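You operate a simulated robot arm through the tools that you are given. There is no shell and no other tool. Be economical: measure what you need, move in short steps, check, and stop when the job is done.

You run a simulated robot arm. Do the job below in one go: nothing can be reset, and whatever is moved stays where it is left.

## Task
Cap both ends of the notched profile in the ticket's colour.
Fine: the ticket lies on the brown bench, by the profile.

The check looks at the end state, three seconds after you hand in, the way a careful person would. Anything else that was tipped, shoved, dropped, spilled or broken makes it a failure. A push-on lid holds only when it is set on centred and level and pressed home; a screw cap is set on level and turned clockwise until tight.

## Robot
A 7-joint arm with a fingered hand on a trunk, on a base that drives. Base frame: it is fixed to the floor where the robot stands at the start and does not move with it; the origin is under the middle of the robot, x ahead of it, y to its left, z up. Lengths are in mm, angles in degrees, forces in N, time in s.
Its first joint turns from -166.0 to 166.0 degrees. Places, roughly: end cap [-750, -2250, 1000]; left end of the notched profile [-600, -2400, 900]; right end of the notched profile [-700, -2100, 900]. Payload 3.7 kg.
Tool frame: the origin (TCP) lies between the finger pads and is the grasp point; the fingertips stand 25 mm ahead of it; z points along the fingers, y is the line along which they close. Largest opening 88 mm; the body of the gripper starts 29 mm behind the TCP. The gripper is a hand of 5 fingers: y runs from the thumb to the fingers, the wrist lies at [-13, -106, -174] in the tool frame, and closing takes about 1.5 s.
Orientation is told as [roll, pitch, yaw] about the base's x, y, z axes, in that order, counted from this pose: with the fingers straight down and the wrist toward the robot, the tool's x, y and z point along [0, 1, 0], [1, 0, 0] and [0, 0, -1] of the base frame.

## Interface
- The arm moves only by the tool nudge_tool. Its argument "targets" is one flat list of numbers, 6 for each row, row after row: the shift along the base's x, y, z in mm, then the turn, a rotation vector about the base's x, y, z in degrees. In form: [tx, ty, tz, rx, ry, rz, tx, ty, tz, rx, ry, rz, ...]. A call has 1 to 8 rows; each row shifts and turns the commanded pose from where the row before left it. "fingers" is the opening in per cent of the stroke, from 0 (shut) to 100 (fully open), set as the call begins (left out, the last holds). Each row takes 0.2 s and may step no farther than 50 mm and 8.6 degrees from the row before; otherwise, or with a gripper value out of range, the whole call is refused. Where a pose cannot be reached the arm comes as near as it can. A force on the tool above 40 N (or 10 N above the force at the start of the call, whichever is more), or a blocked arm, ends the call early, and 0.2 s more pass. The fingers move at their own pace (about 108 mm/s each) and stop on an object; they squeeze with about 23 N. The grip force told is the motor's: it shows also when the fingers shut on nothing. Time passes only in rows, and 0.2 s behind the last, so rows that do not move let the fingers close. It gives the time, the measured TCP pose, the force on the tool (base axes), the opening and the grip force at its end, in the units of the frame above (readings bear some noise), with the torque about the TCP (base axes, N m) and any sound that the robot's microphone picked up.
- Cameras (640 x 400 px; columns grow to the right, rows downward): "scene" is now at [185.5, 219.7, 1290.2]; the picture's right is [-0.08, -1.00, 0.00], its down [-0.50, 0.04, -0.87] and it looks along [0.86, -0.07, -0.50] (base axes); focal length 278 px, centre (320, 200). "wrist" rides on the gripper at [59, -79, -105] in the tool frame; the picture's right is [-0.73, 0.32, -0.61], its down [-0.62, -0.68, 0.38] and it looks along [-0.29, 0.66, 0.70] (tool axes); focal length 234 px, centre (320, 200). There is no depth. A picture from a camera that has moved, and an enlarged one, comes with that camera's place and axes in the base frame and with its lens. The place of the scene camera against the robot may be out by one fixed shift of up to 12 mm in any direction.
- snapshot(camera): a new picture of that camera. No time passes.
- steer(legs): drives the robot by 1 to 6 legs, each [ahead, left, turn to the left] in mm, mm and degrees, along the robot's own axes; the way and the turn of a leg run together, so that a leg with both is an arc; at most 1500 mm and 180 degrees a leg. The arm and the cameras ride along, it lands a little off, and it stops where it bumps. It gives what a move gives.
- preshape(shape): the hand has 5 fingers and takes this shape, open, in about a second: jaw (thumb against the fingers, like two jaws); tri (thumb and two fingers); tip (a fingertip pinch); poke (one finger out to press); point (the index stretched); flat (the hand flat); cup (the hand cupped); fist (a fist). The gripper value then closes the fingers along that shape, each until it touches; the sizes above hold for jaw. It gives what a move gives, with no picture.
- turn_head(pan, tilt): turns the head with the scene camera to pan (to the left, within 120 degrees either way) and tilt (down, from -29 to 69), counted from straight ahead of the robot. It gives what a move gives.
- zoom(camera, box): a new picture of the part [left, top, right, bottom] of that camera's present view, enlarged. No time passes.
- hand_in(): hands the job in; it is judged then, once.

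Work in short steps. Places have to be worked out from the pictures, the camera data and where the tool is seen: move nearer, look again, correct. Check each grasp and each placing, and mend what went wrong. You have 135 turns and 92 pictures in all, those below and enlarged ones among them. Open the gripper and draw the arm clear of the work before you hand the job in, unless the task says otherwise; then end with one line.

The tools are called after ">>>" as a command line: name --argument value ..., lists and objects as JSON in quotes. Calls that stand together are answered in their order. nudge_tool: Moves the arm, as the interface text tells. Its arguments: {"type":"object","properties":{"targets":{"type":"array","items":{"type":"number"}},"fingers":{"type":"number"}},"required":["targets"]} The other tools are called the same way: preshape (shape) gives the hand a shape; steer (legs) drives the base; turn_head (pan, tilt) turns the head that bears the scene camera; snapshot (camera) takes a picture; zoom (camera, box) takes an enlarged picture of a part of a camera's view; hand_in () hands the job in.

At the start:

```text
t: 0.0
tool_pos: [780.7, -38.3, 1073.0]
orientation: [0.0, 0.0, 0.0]
ft_force: [0.9, 0.0, -0.1]
moment: [0.01, -0.02, 0.0]
width: 87.7
grasp_force: 0.0
shape: jaw
robot x, y, heading: [-2.6, 2.8, 0.2]
head pan, tilt: [-4.6, 30.0]
```

scene: 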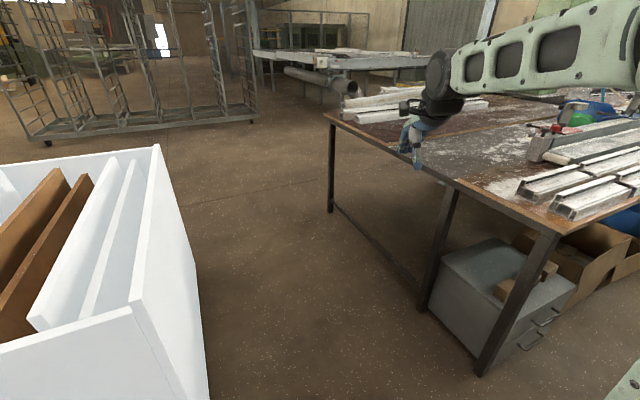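
wrist: 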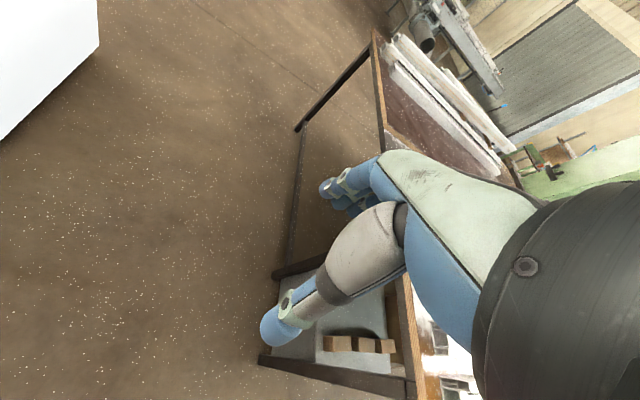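

The bench seen here is ahead and to the right; the work lies to the right and behind, so I turn the head that way and look.

>>> turn_head --pan -105 --tilt 15

>>> snapshot --camera "scene"

```text
t: 1.8
tool_pos: [780.1, -38.4, 1072.8]
orientation: [0.0, -0.1, 0.0]
ft_force: [-0.5, -0.1, 0.6]
moment: [0.0, 0.02, 0.0]
width: 87.5
grasp_force: 0.0
shape: jaw
robot x, y, heading: [4.7, -0.8, -0.0]
head pan, tilt: [-105.0, 15.0]
```

```text
89 pictures are left
camera scene: at [71.3, 136.7, 1314.5], right [-0.97, 0.26, 0.0], down [0.07, 0.25, -0.97], along [-0.25, -0.93, -0.26], focal length 278 px, centre (320, 200)
```

scene: 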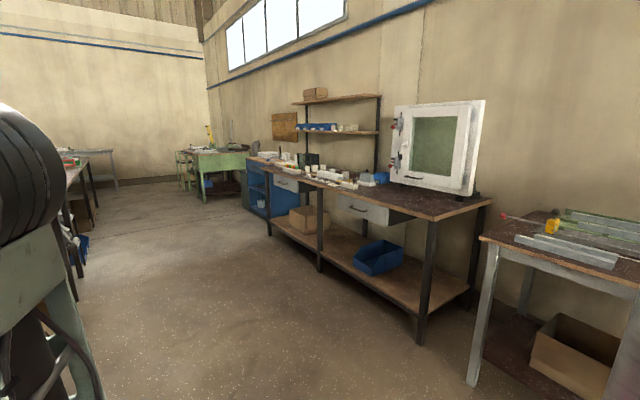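

The work should be near pixel (329,173), on the long brown bench; I enlarge it.

>>> zoom --camera "scene" --box '[240, 120, 400, 220]'

```text
4.00 times, centred on (320, 170) of scene
camera zoom: at [71.3, 136.7, 1314.5], right [-0.97, 0.26, 0.0], down [0.07, 0.25, -0.97], along [-0.25, -0.93, -0.26], focal length 1110 px, centre (320, 320)
```

zoom: 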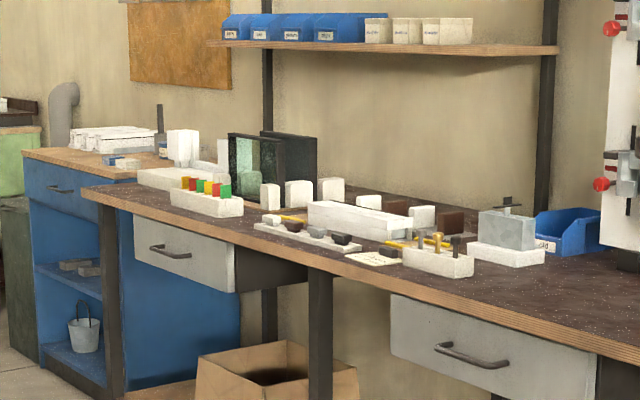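

The white notched profile lies on the long brown bench with its front edge running roughly from (-83,-2941) to (-741,-1171); caps and ticket are beside it. I draw the arm in and up before driving.

>>> nudge_tool --targets '[-40, 0, 25, 0, 0, 0, -45, 0, 20, 0, 0, 0, -45, 0, 20, 0, 0, 0, -45, 0, 20, 0, 0, 0, -45, 0, 20, 0, 0, 0, -45, 0, 20, 0, 0, 0, -45, 0, 20, 0, 0, 0, -45, 0, 0, 0, 0, 0]'

>>> steer --legs '[[0, 0, -160]]'

>>> turn_head --pan 20 --tilt 30

>>> snapshot --camera "scene"

```text
t: 3.6
tool_pos: [425.9, -38.2, 1217.8]
orientation: [0.0, 0.1, 0.0]
ft_force: [1.0, 0.4, -0.7]
moment: [0.02, -0.01, -0.03]
width: 87.6
grasp_force: 0.1
shape: jaw
robot x, y, heading: [-0.4, 2.2, -0.2]
head pan, tilt: [-105.0, 15.0]
```

```text
t: 10.6
tool_pos: [-415.3, -104.6, 1219.0]
orientation: [0.1, 0.1, -160.8]
ft_force: [0.7, 0.0, -0.2]
moment: [0.0, -0.01, -0.04]
width: 87.9
grasp_force: 0.1
shape: jaw
robot x, y, heading: [-0.0, -1.3, -160.8]
head pan, tilt: [-105.0, 15.0]
```

```text
t: 12.6
tool_pos: [-414.8, -104.3, 1218.2]
orientation: [0.0, -0.1, -160.9]
ft_force: [1.0, 0.3, -0.1]
moment: [0.0, 0.0, -0.02]
width: 87.9
grasp_force: 0.2
shape: jaw
robot x, y, heading: [0.6, 1.7, -160.8]
head pan, tilt: [20.0, 30.0]
```

```text
87 pictures are left
camera scene: at [-95.3, -300.5, 1290.3], right [-0.63, 0.78, 0.0], down [0.39, 0.32, -0.87], along [-0.67, -0.55, -0.5], focal length 278 px, centre (320, 200)
```

scene: 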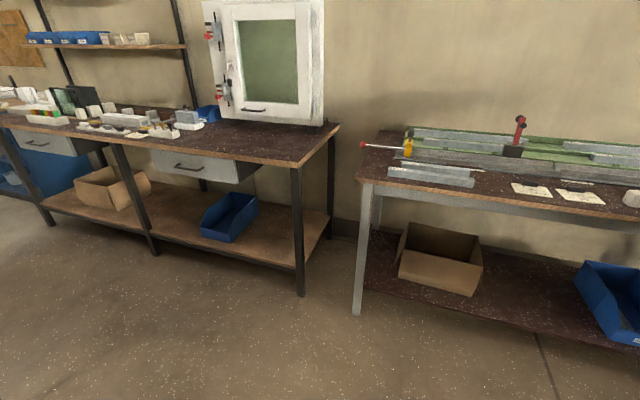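

Floor is clear; I drive left along the bench, then somewhat ahead, and look.

>>> steer --legs '[[0, 1000, 0], [0, 880, 0], [450, 0, 0]]'

>>> turn_head --pan -10 --tilt 40

>>> snapshot --camera "scene"

```text
t: 24.4
tool_pos: [-227.6, -2022.5, 1218.3]
orientation: [-0.1, 0.0, -161.1]
ft_force: [-0.5, 0.2, 0.1]
moment: [0.03, -0.01, -0.02]
width: 87.6
grasp_force: 0.1
shape: jaw
robot x, y, heading: [184.7, -1921.2, -161.1]
head pan, tilt: [20.0, 30.0]
```

```text
t: 25.3
tool_pos: [-228.0, -2023.8, 1219.3]
orientation: [0.1, 0.0, -161.1]
ft_force: [0.3, -0.6, 1.8]
moment: [0.0, -0.02, 0.01]
width: 87.7
grasp_force: 0.0
shape: jaw
robot x, y, heading: [190.5, -1924.8, -161.4]
head pan, tilt: [-10.0, 40.0]
```

```text
86 pictures are left
camera scene: at [76.9, -2178.3, 1275.0], right [-0.16, 0.99, 0.0], down [0.63, 0.1, -0.77], along [-0.76, -0.12, -0.64], focal length 278 px, centre (320, 200)
```

scene: 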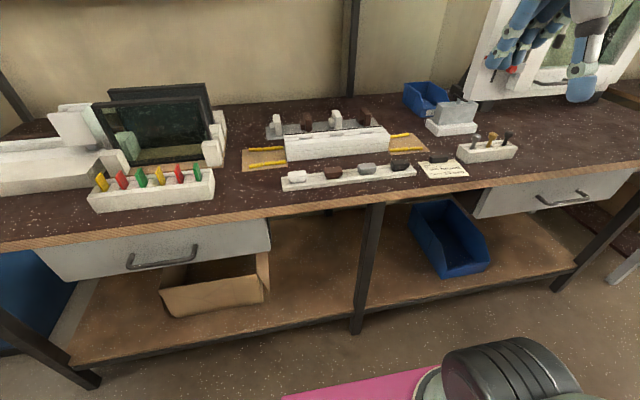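

The layout is visible; I enlarge the work area and the ticket.

>>> zoom --camera "scene" --box '[240, 95, 432, 215]'

>>> zoom --camera "scene" --box '[400, 120, 528, 200]'

```text
3.33 times, centred on (336, 155) of scene
camera zoom: at [76.9, -2178.3, 1275.0], right [-0.16, 0.99, 0.0], down [0.63, 0.1, -0.77], along [-0.76, -0.12, -0.64], focal length 925 px, centre (267, 350)
```

zoom: 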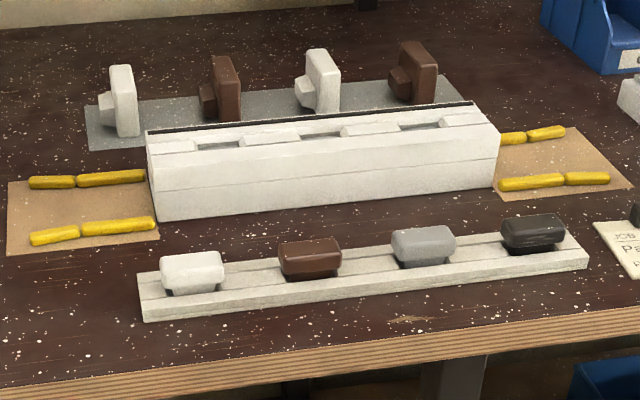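

```text
5.00 times, centred on (464, 160) of scene
camera zoom: at [76.9, -2178.3, 1275.0], right [-0.16, 0.99, 0.0], down [0.63, 0.1, -0.77], along [-0.76, -0.12, -0.64], focal length 1388 px, centre (-400, 400)
```

zoom: 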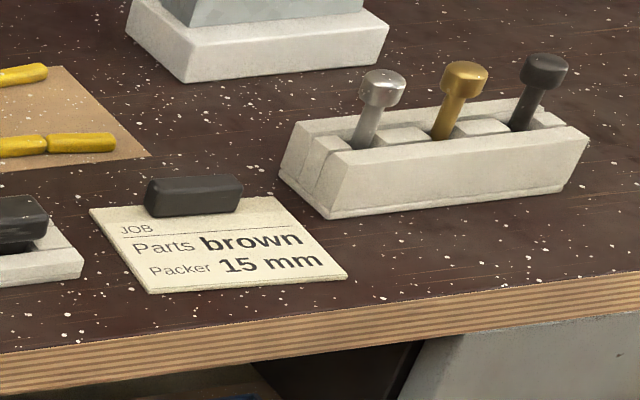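

The ticket says brown, so the two brown end caps of the back row are needed. I drive 240 mm nearer and look again for measurements.

>>> steer --legs '[[240, 0, 0]]'

>>> turn_head --pan 0 --tilt 55

>>> snapshot --camera "scene"

>>> snapshot --camera "wrist"

```text
t: 27.1
tool_pos: [-456.0, -2100.9, 1218.9]
orientation: [0.0, 0.0, -161.1]
ft_force: [0.3, 0.3, 0.4]
moment: [-0.01, 0.01, -0.01]
width: 87.7
grasp_force: 0.1
shape: jaw
robot x, y, heading: [-41.2, -1999.2, -160.9]
head pan, tilt: [-10.0, 40.0]
```

```text
t: 27.9
tool_pos: [-456.0, -2100.8, 1217.5]
orientation: [-0.1, 0.0, -161.0]
ft_force: [-0.6, 0.7, 0.4]
moment: [0.01, -0.01, -0.02]
width: 87.5
grasp_force: 0.0
shape: jaw
robot x, y, heading: [-40.2, -1999.4, -161.2]
head pan, tilt: [0.0, 55.0]
```

```text
83 pictures are left
camera scene: at [-135.3, -2266.3, 1254.3], right [-0.32, 0.95, 0.0], down [0.77, 0.26, -0.57], along [-0.54, -0.19, -0.82], focal length 278 px, centre (320, 200)
```

scene: 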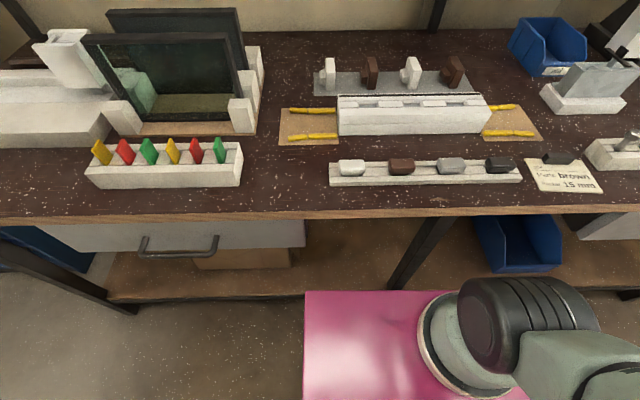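

```text
82 pictures are left
camera wrist: at [-362.1, -2131.8, 1322.6], right [-0.54, 0.58, 0.61], down [0.44, 0.81, -0.38], along [-0.72, 0.06, -0.7], focal length 234 px, centre (320, 200)
```

wrist: 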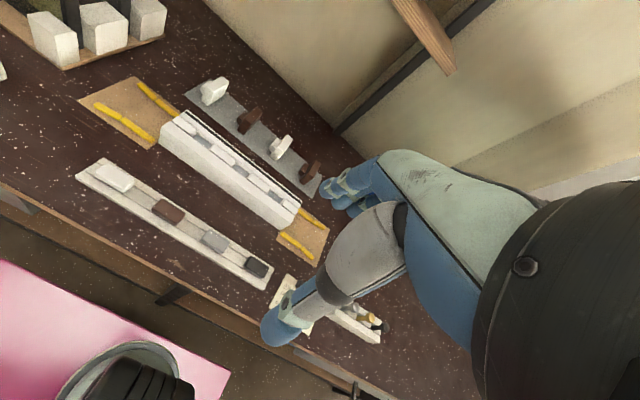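

Now zoom both views for stereo measurement of the caps and profile.

>>> zoom --camera "scene" --box '[272, 45, 432, 145]'

>>> zoom --camera "scene" --box '[400, 45, 560, 145]'

>>> zoom --camera "wrist" --box '[140, 60, 332, 180]'

>>> zoom --camera "wrist" --box '[220, 130, 348, 210]'

```text
4.00 times, centred on (352, 95) of scene
camera zoom: at [-135.3, -2266.3, 1254.3], right [-0.32, 0.95, 0.0], down [0.77, 0.26, -0.57], along [-0.54, -0.19, -0.82], focal length 1110 px, centre (192, 620)
```

zoom: 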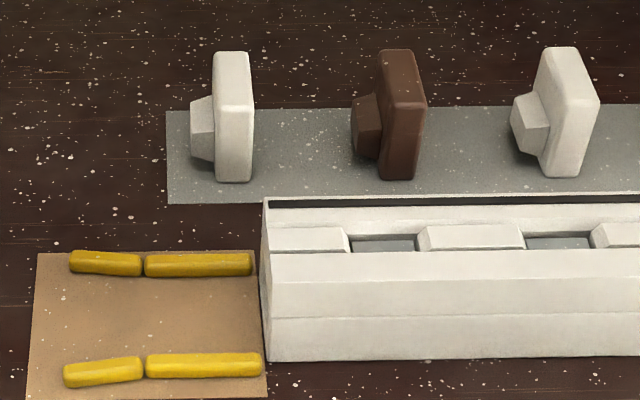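

```text
4.00 times, centred on (480, 95) of scene
camera zoom: at [-135.3, -2266.3, 1254.3], right [-0.32, 0.95, 0.0], down [0.77, 0.26, -0.57], along [-0.54, -0.19, -0.82], focal length 1110 px, centre (-320, 620)
```

zoom: 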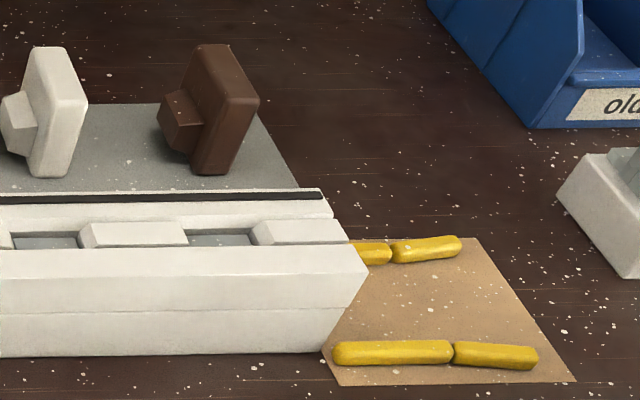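

```text
3.33 times, centred on (236, 120) of wrist
camera zoom: at [-362.1, -2131.8, 1322.6], right [-0.54, 0.58, 0.61], down [0.44, 0.81, -0.38], along [-0.72, 0.06, -0.7], focal length 781 px, centre (600, 467)
```

zoom: 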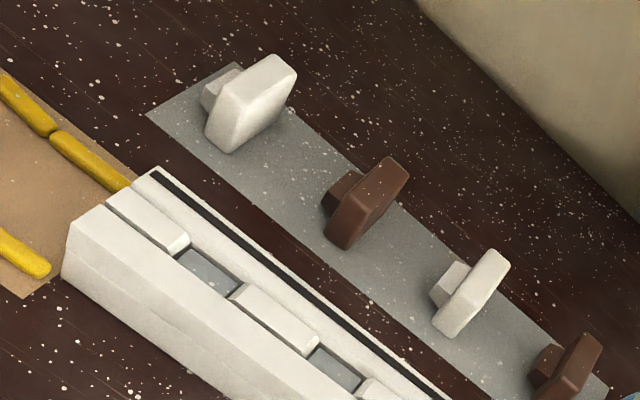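

```text
5.00 times, centred on (284, 170) of wrist
camera zoom: at [-362.1, -2131.8, 1322.6], right [-0.54, 0.58, 0.61], down [0.44, 0.81, -0.38], along [-0.72, 0.06, -0.7], focal length 1171 px, centre (500, 350)
```

zoom: 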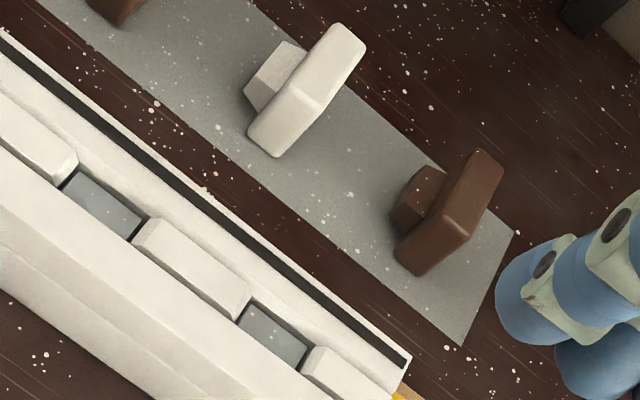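

Stereo gives bench z≈857, profile top z≈912, profile ≈63 mm deep; caps stand with their plugs toward the left. I check the shape of the hand with the head camera before planning the grasp.

>>> turn_head --pan -48 --tilt 5

>>> snapshot --camera "scene"

```text
t: 29.1
tool_pos: [-456.7, -2101.0, 1218.0]
orientation: [0.0, 0.0, -161.1]
ft_force: [0.3, -0.2, 0.1]
moment: [0.02, 0.0, 0.0]
width: 87.5
grasp_force: 0.0
shape: jaw
robot x, y, heading: [-42.7, -1997.9, -161.1]
head pan, tilt: [-48.0, 5.0]
```

```text
77 pictures are left
camera scene: at [-147.3, -2198.3, 1330.6], right [0.49, 0.87, 0.0], down [0.08, -0.04, -1.0], along [-0.87, 0.48, -0.09], focal length 278 px, centre (320, 200)
```

scene: 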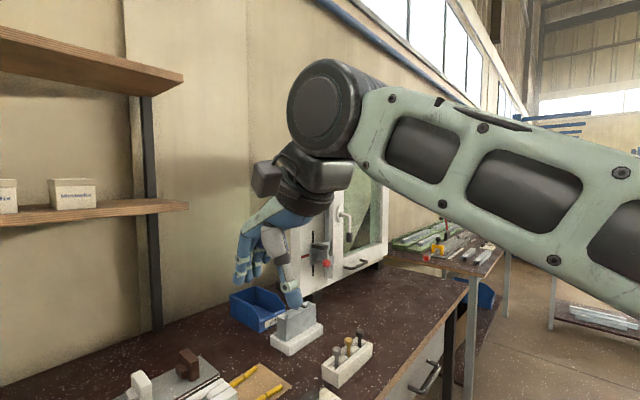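

>>> zoom --camera "scene" --box '[208, 205, 336, 315]'

```text
3.64 times, centred on (272, 260) of scene
camera zoom: at [-147.3, -2198.3, 1330.6], right [0.49, 0.87, 0.0], down [0.08, -0.04, -1.0], along [-0.87, 0.48, -0.09], focal length 1009 px, centre (494, -18)
```

zoom: 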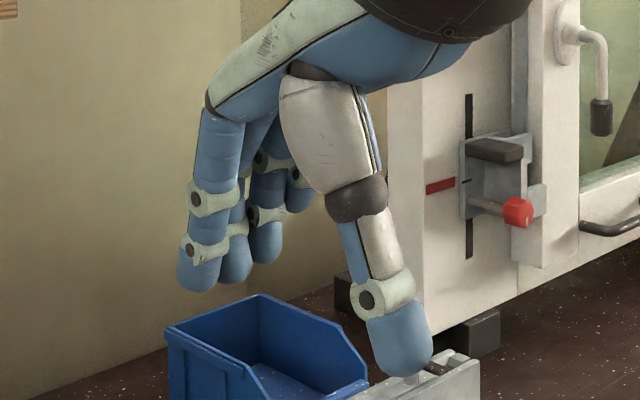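

The jaw uses four fingers abreast, which is wide; I try the fingertip pinch and look.

>>> preshape --shape "tip"

>>> zoom --camera "scene" --box '[208, 205, 336, 315]'

>>> snapshot --camera "wrist"

>>> preshape --shape "tri"

>>> zoom --camera "scene" --box '[208, 205, 336, 315]'

>>> snapshot --camera "wrist"

```text
t: 29.9
tool_pos: [-455.6, -2101.3, 1217.3]
orientation: [0.1, -0.1, -161.1]
ft_force: [0.3, 0.4, 0.5]
moment: [0.0, 0.0, -0.03]
width: 87.9
grasp_force: 0.0
shape: tip
robot x, y, heading: [-42.1, -1998.0, -161.5]
head pan, tilt: [-48.0, 5.0]
```

```text
3.64 times, centred on (272, 260) of scene
camera zoom: at [-147.3, -2198.3, 1330.7], right [0.49, 0.87, 0.0], down [0.08, -0.04, -1.0], along [-0.87, 0.48, -0.09], focal length 1009 px, centre (494, -18)
```

zoom: 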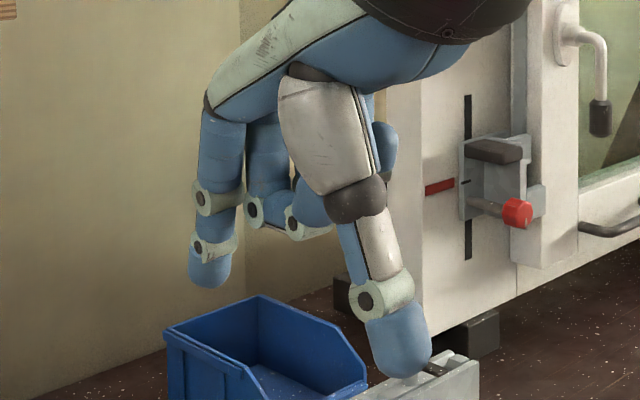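

```text
74 pictures are left
camera wrist: at [-362.1, -2131.8, 1322.6], right [-0.54, 0.58, 0.61], down [0.44, 0.81, -0.38], along [-0.72, 0.06, -0.7], focal length 234 px, centre (320, 200)
```

wrist: 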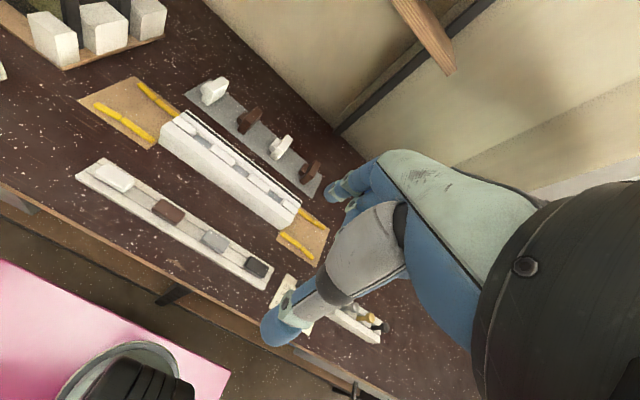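

```text
t: 30.9
tool_pos: [-455.3, -2100.8, 1218.4]
orientation: [0.0, -0.1, -161.1]
ft_force: [0.1, 0.4, -0.4]
moment: [-0.01, 0.02, 0.02]
width: 87.7
grasp_force: 0.0
shape: tri
robot x, y, heading: [-41.5, -1997.6, -161.1]
head pan, tilt: [-48.0, 5.0]
```

```text
3.64 times, centred on (272, 260) of scene
camera zoom: at [-147.3, -2198.3, 1330.7], right [0.49, 0.87, 0.0], down [0.08, -0.04, -1.0], along [-0.87, 0.48, -0.09], focal length 1009 px, centre (494, -18)
```

zoom: 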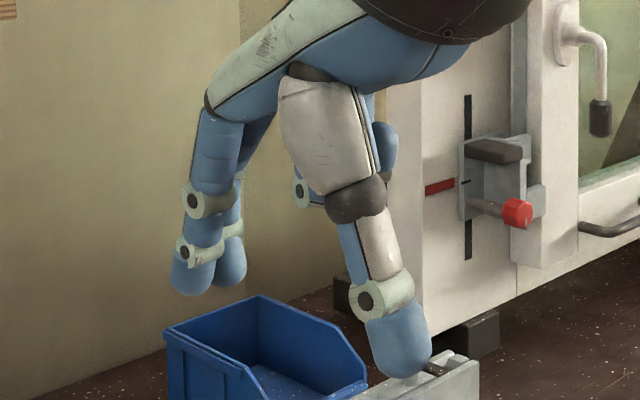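

```text
72 pictures are left
camera wrist: at [-362.1, -2131.8, 1322.6], right [-0.54, 0.58, 0.61], down [0.44, 0.81, -0.38], along [-0.72, 0.06, -0.7], focal length 234 px, centre (320, 200)
```

wrist: 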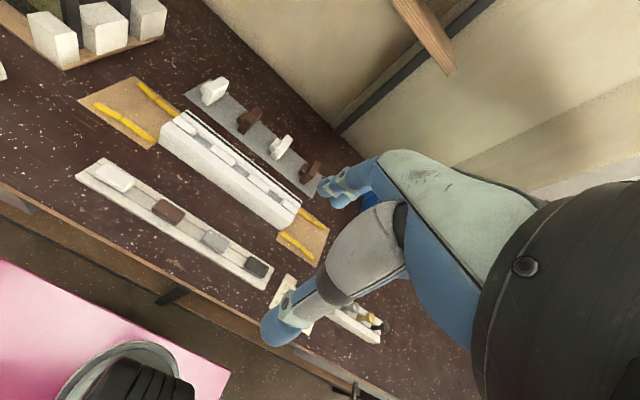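

"Tip" is a clean thumb-index pinch, best for the narrow cap. I take "tip" and move the hand so the wrist camera sees the right brown cap and the right end of the profile from near.

>>> preshape --shape "tip"

>>> nudge_tool --targets '[-40, 5, -28, 0, 0, 0, -40, 5, -28, 0, 0, 0, -40, 5, -28, 0, 0, 0, -40, 5, -28, 0, 0, 0, -40, 5, -28, 0, 0, 0, -40, 5, -28, 0, 0, 0, -40, 5, -28, 0, 0, 0, -40, 5, -28, 0, 0, 0]'

>>> snapshot --camera "wrist"

```text
t: 31.8
tool_pos: [-455.5, -2100.3, 1218.8]
orientation: [-0.1, 0.0, -161.0]
ft_force: [-0.2, 0.1, 0.4]
moment: [0.0, 0.0, 0.02]
width: 87.6
grasp_force: 0.0
shape: tip
robot x, y, heading: [-42.4, -2000.8, -161.3]
head pan, tilt: [-48.0, 5.0]
```

```text
t: 33.5
tool_pos: [-775.3, -2061.6, 994.1]
orientation: [-0.2, -0.1, -161.1]
ft_force: [0.2, 0.6, 0.3]
moment: [-0.01, 0.02, 0.01]
width: 87.7
grasp_force: 0.0
shape: tip
robot x, y, heading: [-41.9, -1997.2, -160.9]
head pan, tilt: [-48.0, 5.0]
```

```text
71 pictures are left
camera wrist: at [-682.0, -2091.7, 1098.2], right [-0.54, 0.58, 0.61], down [0.44, 0.81, -0.38], along [-0.72, 0.06, -0.69], focal length 234 px, centre (320, 200)
```

wrist: 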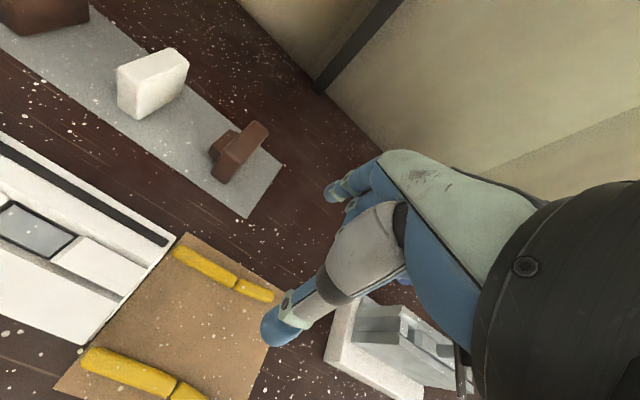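

>>> zoom --camera "wrist" --box '[170, 90, 330, 190]'

>>> zoom --camera "wrist" --box '[40, 210, 280, 360]'

```text
4.00 times, centred on (250, 140) of wrist
camera zoom: at [-682.0, -2091.7, 1098.2], right [-0.54, 0.58, 0.61], down [0.44, 0.81, -0.38], along [-0.72, 0.06, -0.69], focal length 937 px, centre (600, 440)
```

zoom: 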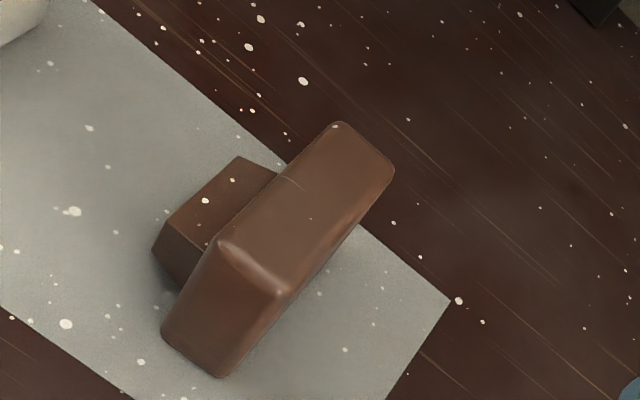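

```text
2.67 times, centred on (160, 285) of wrist
camera zoom: at [-682.0, -2091.7, 1098.2], right [-0.54, 0.58, 0.61], down [0.44, 0.81, -0.38], along [-0.72, 0.06, -0.69], focal length 624 px, centre (747, -27)
```

zoom: 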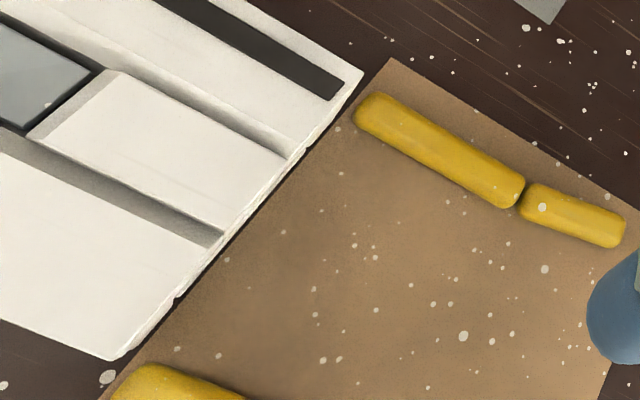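

Right cap: plate about 20 thick, 61 deep, 47 tall, plug toward the profile-left direction. I yaw the hand 90° to look at the profile's right end face.

>>> nudge_tool --targets '[-6, 2, 2, 0, 0, 8.2, -6, 2, 2, 0, 0, 8.2, -6, 2, 2, 0, 0, 8.2, -6, 2, 2, 0, 0, 8.2, -6, 2, 2, 0, 0, 8.2, -6, 2, 2, 0, 0, 8.2, -6, 2, 0, 0, 0, 8.2, -5, 3, 0, 0, 0, 8.2]'

>>> nudge_tool --targets '[0, 0, 0, 0, 0, 8.2, 0, 0, 0, 0, 0, 8.2, 0, 0, 0, 0, 0, 8.2]'

>>> snapshot --camera "wrist"

```text
t: 35.4
tool_pos: [-823.5, -2043.7, 1006.9]
orientation: [0.0, 0.0, -95.5]
ft_force: [0.3, -1.0, -0.2]
moment: [0.01, -0.03, 0.0]
width: 88.0
grasp_force: 0.0
shape: tip
robot x, y, heading: [-40.8, -1997.5, -161.1]
head pan, tilt: [-48.0, 5.0]
```

```text
t: 36.1
tool_pos: [-822.5, -2044.5, 1005.6]
orientation: [0.0, -0.1, -70.7]
ft_force: [0.6, -0.3, -0.6]
moment: [0.0, -0.03, 0.02]
width: 87.8
grasp_force: 0.1
shape: tip
robot x, y, heading: [-41.1, -1999.9, -161.2]
head pan, tilt: [-48.0, 5.0]
```

```text
68 pictures are left
camera wrist: at [-793.3, -1950.5, 1110.5], right [-0.58, -0.54, 0.61], down [-0.81, 0.44, -0.38], along [-0.06, -0.72, -0.7], focal length 234 px, centre (320, 200)
```

wrist: 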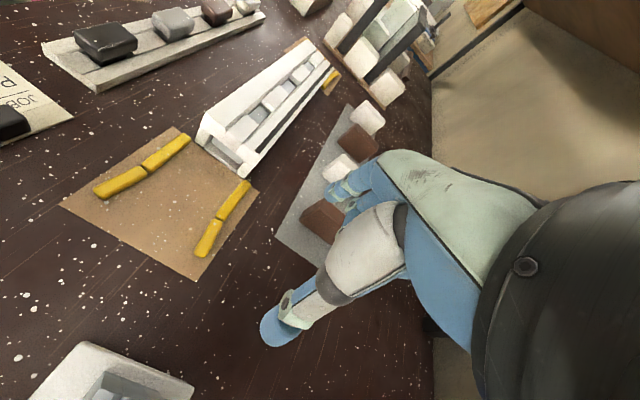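

>>> zoom --camera "wrist" --box '[176, 95, 272, 185]'

```text
4.44 times, centred on (224, 140) of wrist
camera zoom: at [-793.3, -1950.5, 1110.5], right [-0.58, -0.54, 0.61], down [-0.81, 0.44, -0.38], along [-0.06, -0.72, -0.7], focal length 1041 px, centre (747, 467)
```

zoom: 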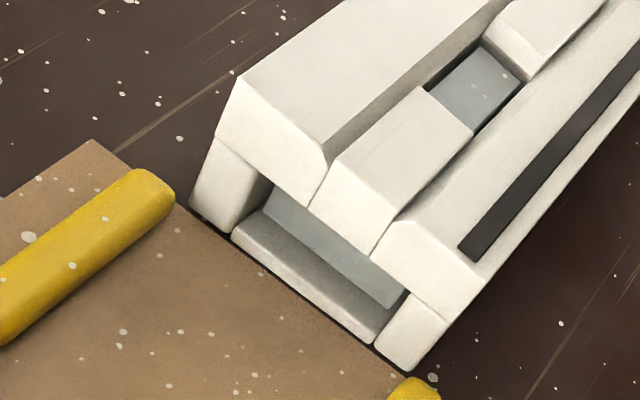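

>>> zoom --camera "wrist" --box '[200, 110, 248, 155]'

```text
8.89 times, centred on (224, 132) of wrist
camera zoom: at [-793.3, -1950.5, 1110.5], right [-0.58, -0.54, 0.61], down [-0.81, 0.44, -0.38], along [-0.06, -0.72, -0.7], focal length 2082 px, centre (1173, 800)
```

zoom: 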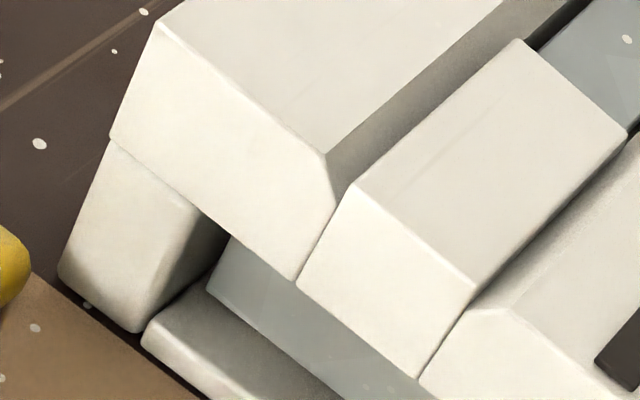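

The end is hollow: opening ≈46×20 mm at z≈864–884, end face from (-669,-2099) to (-733,-2121), yellow packers flush with the profile's sides. I return to yaw ≈-160 above the right brown cap at about (-848,-2167).

>>> nudge_tool --targets '[-2.4, -11.1, 0, 0, 0, -8.12, -2.4, -11.1, 0, 0, 0, -8.12, -2.4, -11.1, 0, 0, 0, -8.12, -2.4, -11.1, 0, 0, 0, -8.12, -2.4, -11.1, 0, 0, 0, -8.12, -2.4, -11.1, 0, 0, 0, -8.12, -2.4, -11.1, 0, 0, 0, -8.12, -2.4, -11.1, 0, 0, 0, -8.12]'

>>> nudge_tool --targets '[-2.2, -11.1, -8, 0, 0, -8.12, -2.2, -11.1, -8, 0, 0, -8.12, -2.2, -11.1, -8, 0, 0, -8.1, 0, 0, 0, 0, 0, 0]'

>>> turn_head --pan -25 --tilt 35

>>> snapshot --camera "scene"

>>> snapshot --camera "wrist"

```text
t: 38.0
tool_pos: [-842.3, -2132.4, 1006.9]
orientation: [0.0, -0.2, -136.0]
ft_force: [0.2, 0.4, 0.2]
moment: [0.0, 0.03, -0.04]
width: 87.7
grasp_force: 0.0
shape: tip
robot x, y, heading: [-41.3, -1997.1, -161.1]
head pan, tilt: [-48.0, 5.0]
```

```text
t: 39.0
tool_pos: [-848.3, -2165.4, 982.7]
orientation: [0.1, 0.1, -160.2]
ft_force: [0.4, -0.4, -0.5]
moment: [-0.03, 0.03, 0.04]
width: 87.8
grasp_force: 0.1
shape: tip
robot x, y, heading: [-41.6, -1999.9, -161.1]
head pan, tilt: [-48.0, 5.0]
```

```text
t: 39.9
tool_pos: [-847.8, -2166.0, 983.4]
orientation: [0.0, 0.0, -160.3]
ft_force: [-0.1, -0.1, -0.3]
moment: [0.03, 0.01, 0.0]
width: 87.8
grasp_force: 0.0
shape: tip
robot x, y, heading: [-37.6, -1998.4, -161.2]
head pan, tilt: [-25.0, 35.0]
```

```text
65 pictures are left
camera scene: at [-154.6, -2233.5, 1282.6], right [0.11, 0.99, 0.0], down [0.57, -0.06, -0.82], along [-0.81, 0.09, -0.57], focal length 278 px, centre (320, 200)
```

scene: 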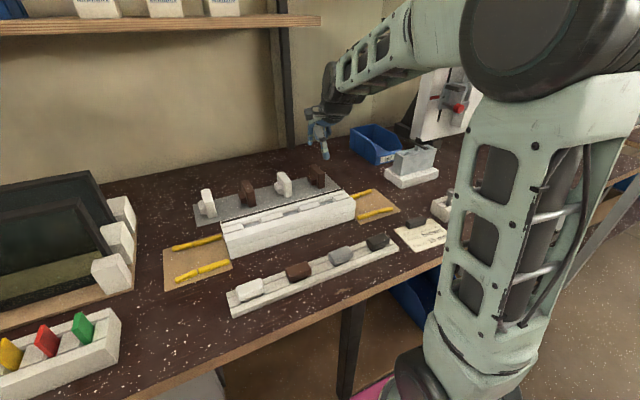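

```text
64 pictures are left
camera wrist: at [-754.7, -2195.4, 1087.0], right [-0.55, 0.57, 0.61], down [0.43, 0.82, -0.38], along [-0.72, 0.05, -0.7], focal length 234 px, centre (320, 200)
```

wrist: 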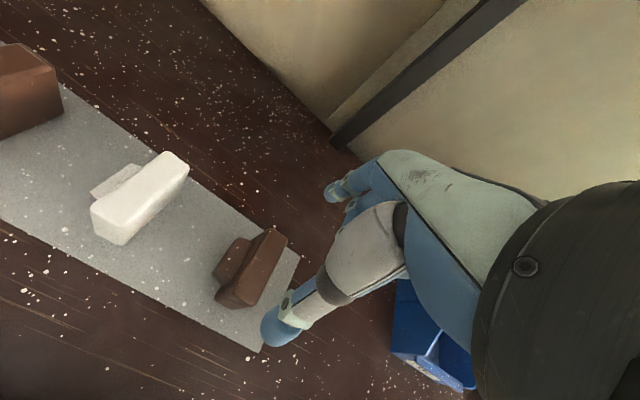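

The cap projects where predicted, centred between thumb and index. I descend to TCP z≈901.

>>> nudge_tool --targets '[0, 0, -40, 0, 0, 0, 0, 0, -30, 0, 0, 0, 0, 0, -12, 0, 0, 0]'

>>> zoom --camera "wrist" --box '[200, 130, 440, 370]'

>>> zoom --camera "scene" --box '[260, 130, 388, 210]'

```text
t: 40.7
tool_pos: [-846.9, -2166.1, 900.6]
orientation: [0.0, 0.1, -160.1]
ft_force: [-0.3, -0.4, -0.2]
moment: [0.01, -0.03, 0.01]
width: 87.8
grasp_force: 0.1
shape: tip
robot x, y, heading: [-43.8, -1995.7, -161.1]
head pan, tilt: [-25.0, 35.0]
```

```text
1.67 times, centred on (320, 250) of wrist
camera zoom: at [-754.4, -2195.7, 1004.7], right [-0.55, 0.57, 0.61], down [0.43, 0.82, -0.38], along [-0.72, 0.05, -0.7], focal length 390 px, centre (320, 117)
```

zoom: 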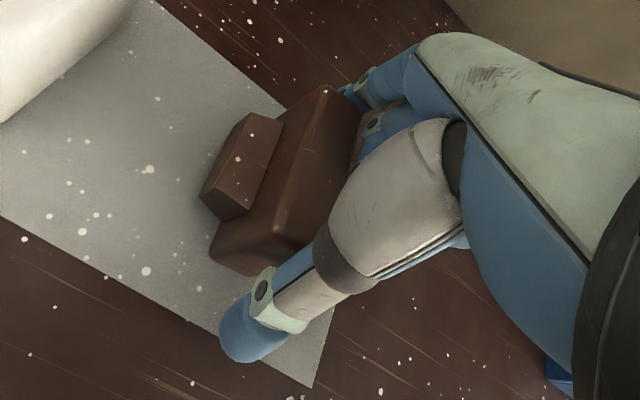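

```text
5.00 times, centred on (324, 170) of scene
camera zoom: at [-154.6, -2233.5, 1282.5], right [0.11, 0.99, 0.0], down [0.57, -0.06, -0.82], along [-0.81, 0.09, -0.57], focal length 1388 px, centre (300, 350)
```

zoom: 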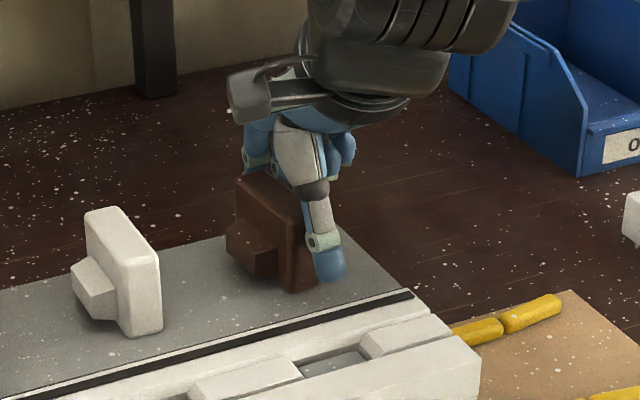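

The thumb appears centred near the plate's outer edge, so I shift 6 mm toward the plug side, then close.

>>> nudge_tool --targets '[2, -5.7, 0, 0, 0, 0, 0, 0, 0, 0, 0, 0]'

>>> zoom --camera "scene" --box '[288, 140, 352, 200]'

```text
t: 41.3
tool_pos: [-846.4, -2172.6, 900.9]
orientation: [0.0, 0.0, -160.2]
ft_force: [1.0, -0.1, 0.0]
moment: [0.0, -0.03, -0.03]
width: 88.0
grasp_force: 0.1
shape: tip
robot x, y, heading: [-37.2, -1999.5, -161.1]
head pan, tilt: [-25.0, 35.0]
```

```text
6.67 times, centred on (320, 170) of scene
camera zoom: at [-154.6, -2233.6, 1282.5], right [0.11, 0.99, 0.0], down [0.57, -0.06, -0.82], along [-0.81, 0.09, -0.57], focal length 1850 px, centre (320, 400)
```

zoom: 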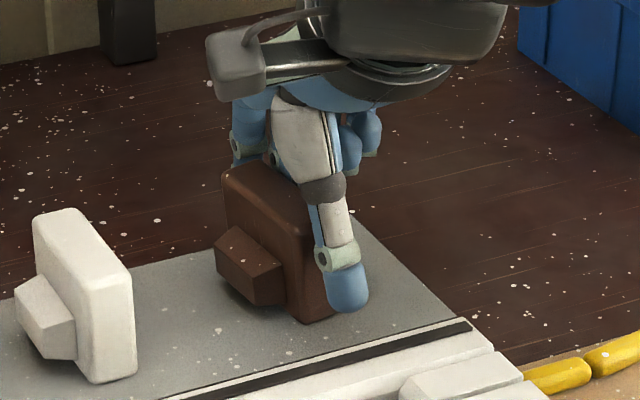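

Thumb and index both overlap the plate; I close the pinch and wait.

>>> nudge_tool --targets '[0, 0, 0, 0, 0, 0, 0, 0, 0, 0, 0, 0, 0, 0, 0, 0, 0, 0, 0, 0, 0, 0, 0, 0, 0, 0, 0, 0, 0, 0, 0, 0, 0, 0, 0, 0, 0, 0, 0, 0, 0, 0]' --fingers 0

>>> zoom --camera "scene" --box '[288, 140, 352, 200]'

>>> zoom --camera "wrist" --box '[200, 130, 440, 370]'

```text
t: 42.9
tool_pos: [-847.3, -2172.0, 901.7]
orientation: [0.0, 0.0, -160.2]
ft_force: [0.3, 0.0, 1.3]
moment: [-0.04, 0.05, 0.01]
width: 66.0
grasp_force: 22.6
shape: tip
robot x, y, heading: [-42.8, -2001.5, -161.0]
head pan, tilt: [-25.0, 35.0]
```

```text
6.67 times, centred on (320, 170) of scene
camera zoom: at [-154.5, -2233.5, 1282.5], right [0.11, 0.99, 0.0], down [0.57, -0.06, -0.82], along [-0.81, 0.09, -0.57], focal length 1850 px, centre (320, 400)
```

zoom: 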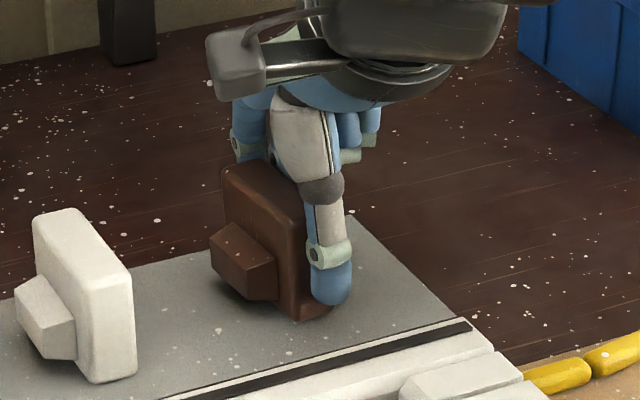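

```text
1.67 times, centred on (320, 250) of wrist
camera zoom: at [-752.5, -2201.4, 1005.1], right [-0.55, 0.57, 0.61], down [0.43, 0.82, -0.38], along [-0.72, 0.05, -0.7], focal length 390 px, centre (320, 117)
```

zoom: 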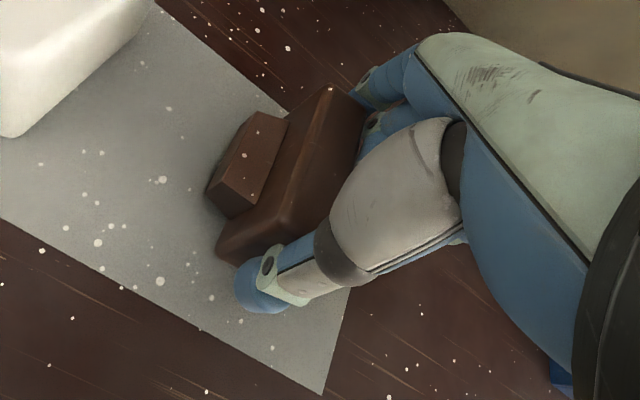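

Gripped at width 66. I lift 70 mm and check it hangs level.

>>> nudge_tool --targets '[0, 0, 10, 0, 0, 0, 0, 0, 20, 0, 0, 0, 0, 0, 40, 0, 0, 0, 0, 0, 0, 0, 0, 0]'

>>> zoom --camera "wrist" --box '[200, 130, 440, 370]'

>>> zoom --camera "scene" --box '[280, 115, 360, 190]'

```text
t: 43.9
tool_pos: [-846.1, -2171.4, 970.9]
orientation: [0.0, 0.0, -160.2]
ft_force: [-0.2, 0.0, 0.4]
moment: [-0.01, -0.01, -0.01]
width: 66.2
grasp_force: 22.7
shape: tip
robot x, y, heading: [-41.0, -1997.9, -161.3]
head pan, tilt: [-25.0, 35.0]
```

```text
1.67 times, centred on (320, 250) of wrist
camera zoom: at [-752.7, -2201.6, 1075.4], right [-0.55, 0.57, 0.61], down [0.43, 0.82, -0.38], along [-0.72, 0.05, -0.7], focal length 390 px, centre (320, 117)
```

zoom: 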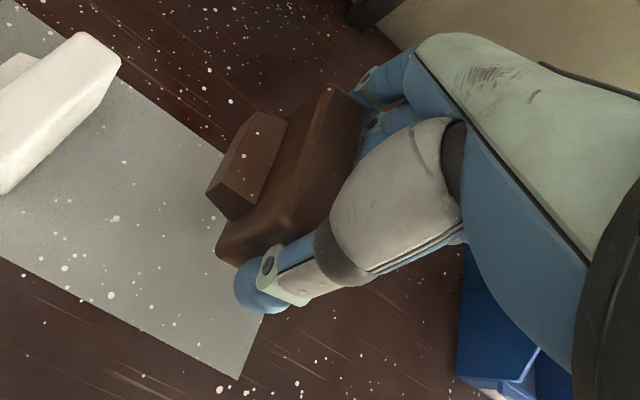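

```text
5.33 times, centred on (320, 152) of scene
camera zoom: at [-154.7, -2233.6, 1282.5], right [0.11, 0.99, 0.0], down [0.57, -0.06, -0.82], along [-0.81, 0.09, -0.57], focal length 1480 px, centre (320, 453)
```

zoom: 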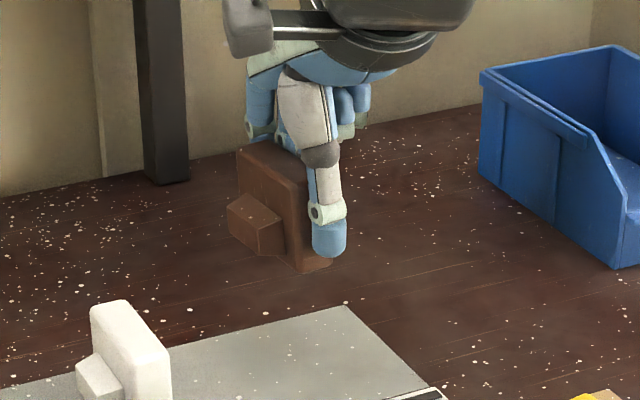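

Cap is held level with its inner face ≈9.5 mm from the TCP. I move above the right end, 45 mm out from the end face, to check alignment with the packers.

>>> nudge_tool --targets '[32.5, 26, 4, 0, 0, 0, 32.5, 26, 4, 0, 0, 0, 32.5, 26, 4, 0, 0, 0, 32.5, 26, 2, 0, 0, 0, 0, 0, 0, 0, 0, 0]'

>>> snapshot --camera "wrist"

>>> zoom --camera "scene" --box '[320, 130, 432, 230]'

```text
t: 45.1
tool_pos: [-715.6, -2068.3, 982.9]
orientation: [-0.1, 0.0, -160.2]
ft_force: [0.6, 0.4, 0.4]
moment: [-0.02, -0.01, 0.01]
width: 66.2
grasp_force: 22.6
shape: tip
robot x, y, heading: [-41.4, -2003.2, -161.3]
head pan, tilt: [-25.0, 35.0]
```

```text
56 pictures are left
camera wrist: at [-622.7, -2097.8, 1087.7], right [-0.55, 0.57, 0.61], down [0.43, 0.82, -0.38], along [-0.72, 0.05, -0.7], focal length 234 px, centre (320, 200)
```

wrist: 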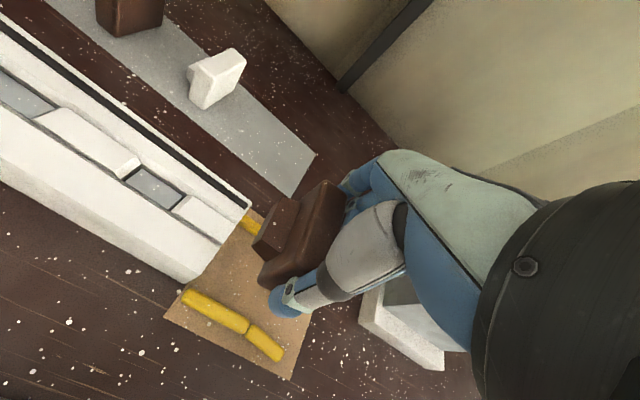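

```text
4.00 times, centred on (376, 180) of scene
camera zoom: at [-154.7, -2233.6, 1282.5], right [0.11, 0.99, 0.0], down [0.57, -0.06, -0.82], along [-0.81, 0.09, -0.57], focal length 1110 px, centre (96, 280)
```

zoom: 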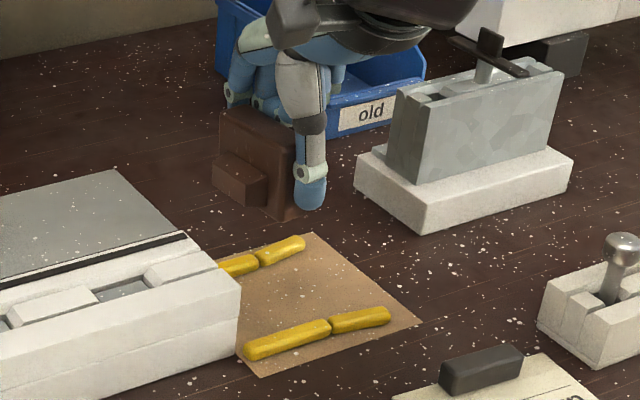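

>>> zoom --camera "wrist" --box '[160, 170, 352, 370]'

```text
2.00 times, centred on (256, 270) of wrist
camera zoom: at [-622.7, -2097.8, 1087.7], right [-0.55, 0.57, 0.61], down [0.43, 0.82, -0.38], along [-0.72, 0.05, -0.7], focal length 468 px, centre (448, 60)
```

zoom: 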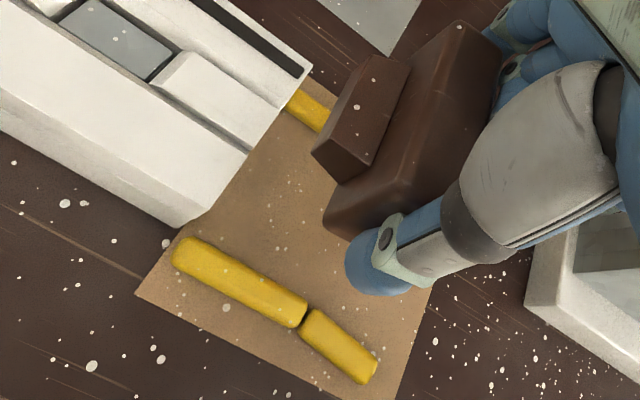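

The cap seems yawed a few degrees in the pinch; I enlarge it to measure.

>>> zoom --camera "wrist" --box '[250, 170, 354, 300]'

```text
3.08 times, centred on (302, 235) of wrist
camera zoom: at [-622.7, -2097.8, 1087.7], right [-0.55, 0.57, 0.61], down [0.43, 0.82, -0.38], along [-0.72, 0.05, -0.7], focal length 720 px, centre (375, 92)
```

zoom: 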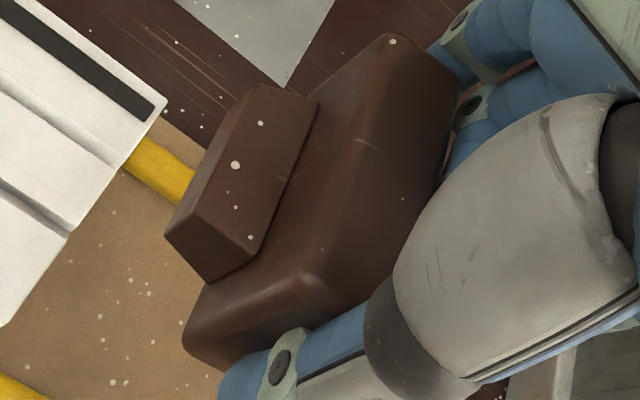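

Measured: cap yawed ≈6° CCW in the pinch, plug centre ≈28 below TCP (so TCP z≈902 matches the opening). I counter-rotate by 6.4°, shift a little outward, and lower above the packers to re-measure.

>>> nudge_tool --targets '[-0.8, 8.2, -20, 0, 0, -3.2, 0, 0, -35, 0, 0, -3.2, 0, 0, 0, 0, 0, 0]'

>>> zoom --camera "wrist" --box '[160, 150, 368, 410]'

>>> zoom --camera "scene" --box '[336, 150, 416, 225]'

```text
t: 45.9
tool_pos: [-719.4, -2060.0, 929.2]
orientation: [0.1, 0.0, -166.7]
ft_force: [0.0, 0.3, 0.3]
moment: [-0.01, 0.0, -0.03]
width: 66.0
grasp_force: 23.1
shape: tip
robot x, y, heading: [-41.0, -1998.1, -160.8]
head pan, tilt: [-25.0, 35.0]
```

```text
refused: 410 is not a number from 0 to 400
```

```text
5.33 times, centred on (376, 188) of scene
camera zoom: at [-154.6, -2233.6, 1282.5], right [0.11, 0.99, 0.0], down [0.57, -0.06, -0.82], along [-0.81, 0.09, -0.57], focal length 1480 px, centre (21, 267)
```

zoom: 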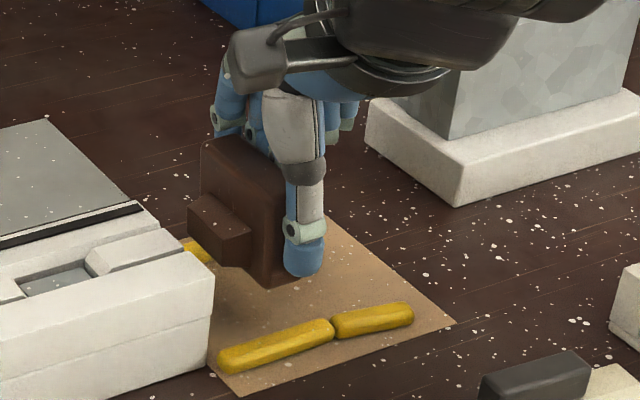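

>>> zoom --camera "wrist" --box '[180, 160, 372, 360]'

```text
2.00 times, centred on (276, 260) of wrist
camera zoom: at [-627.3, -2099.2, 1033.1], right [-0.48, 0.63, 0.61], down [0.52, 0.76, -0.38], along [-0.71, 0.13, -0.7], focal length 468 px, centre (408, 80)
```

zoom: 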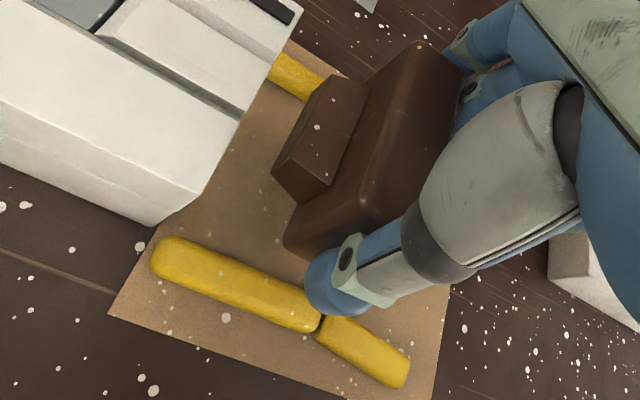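

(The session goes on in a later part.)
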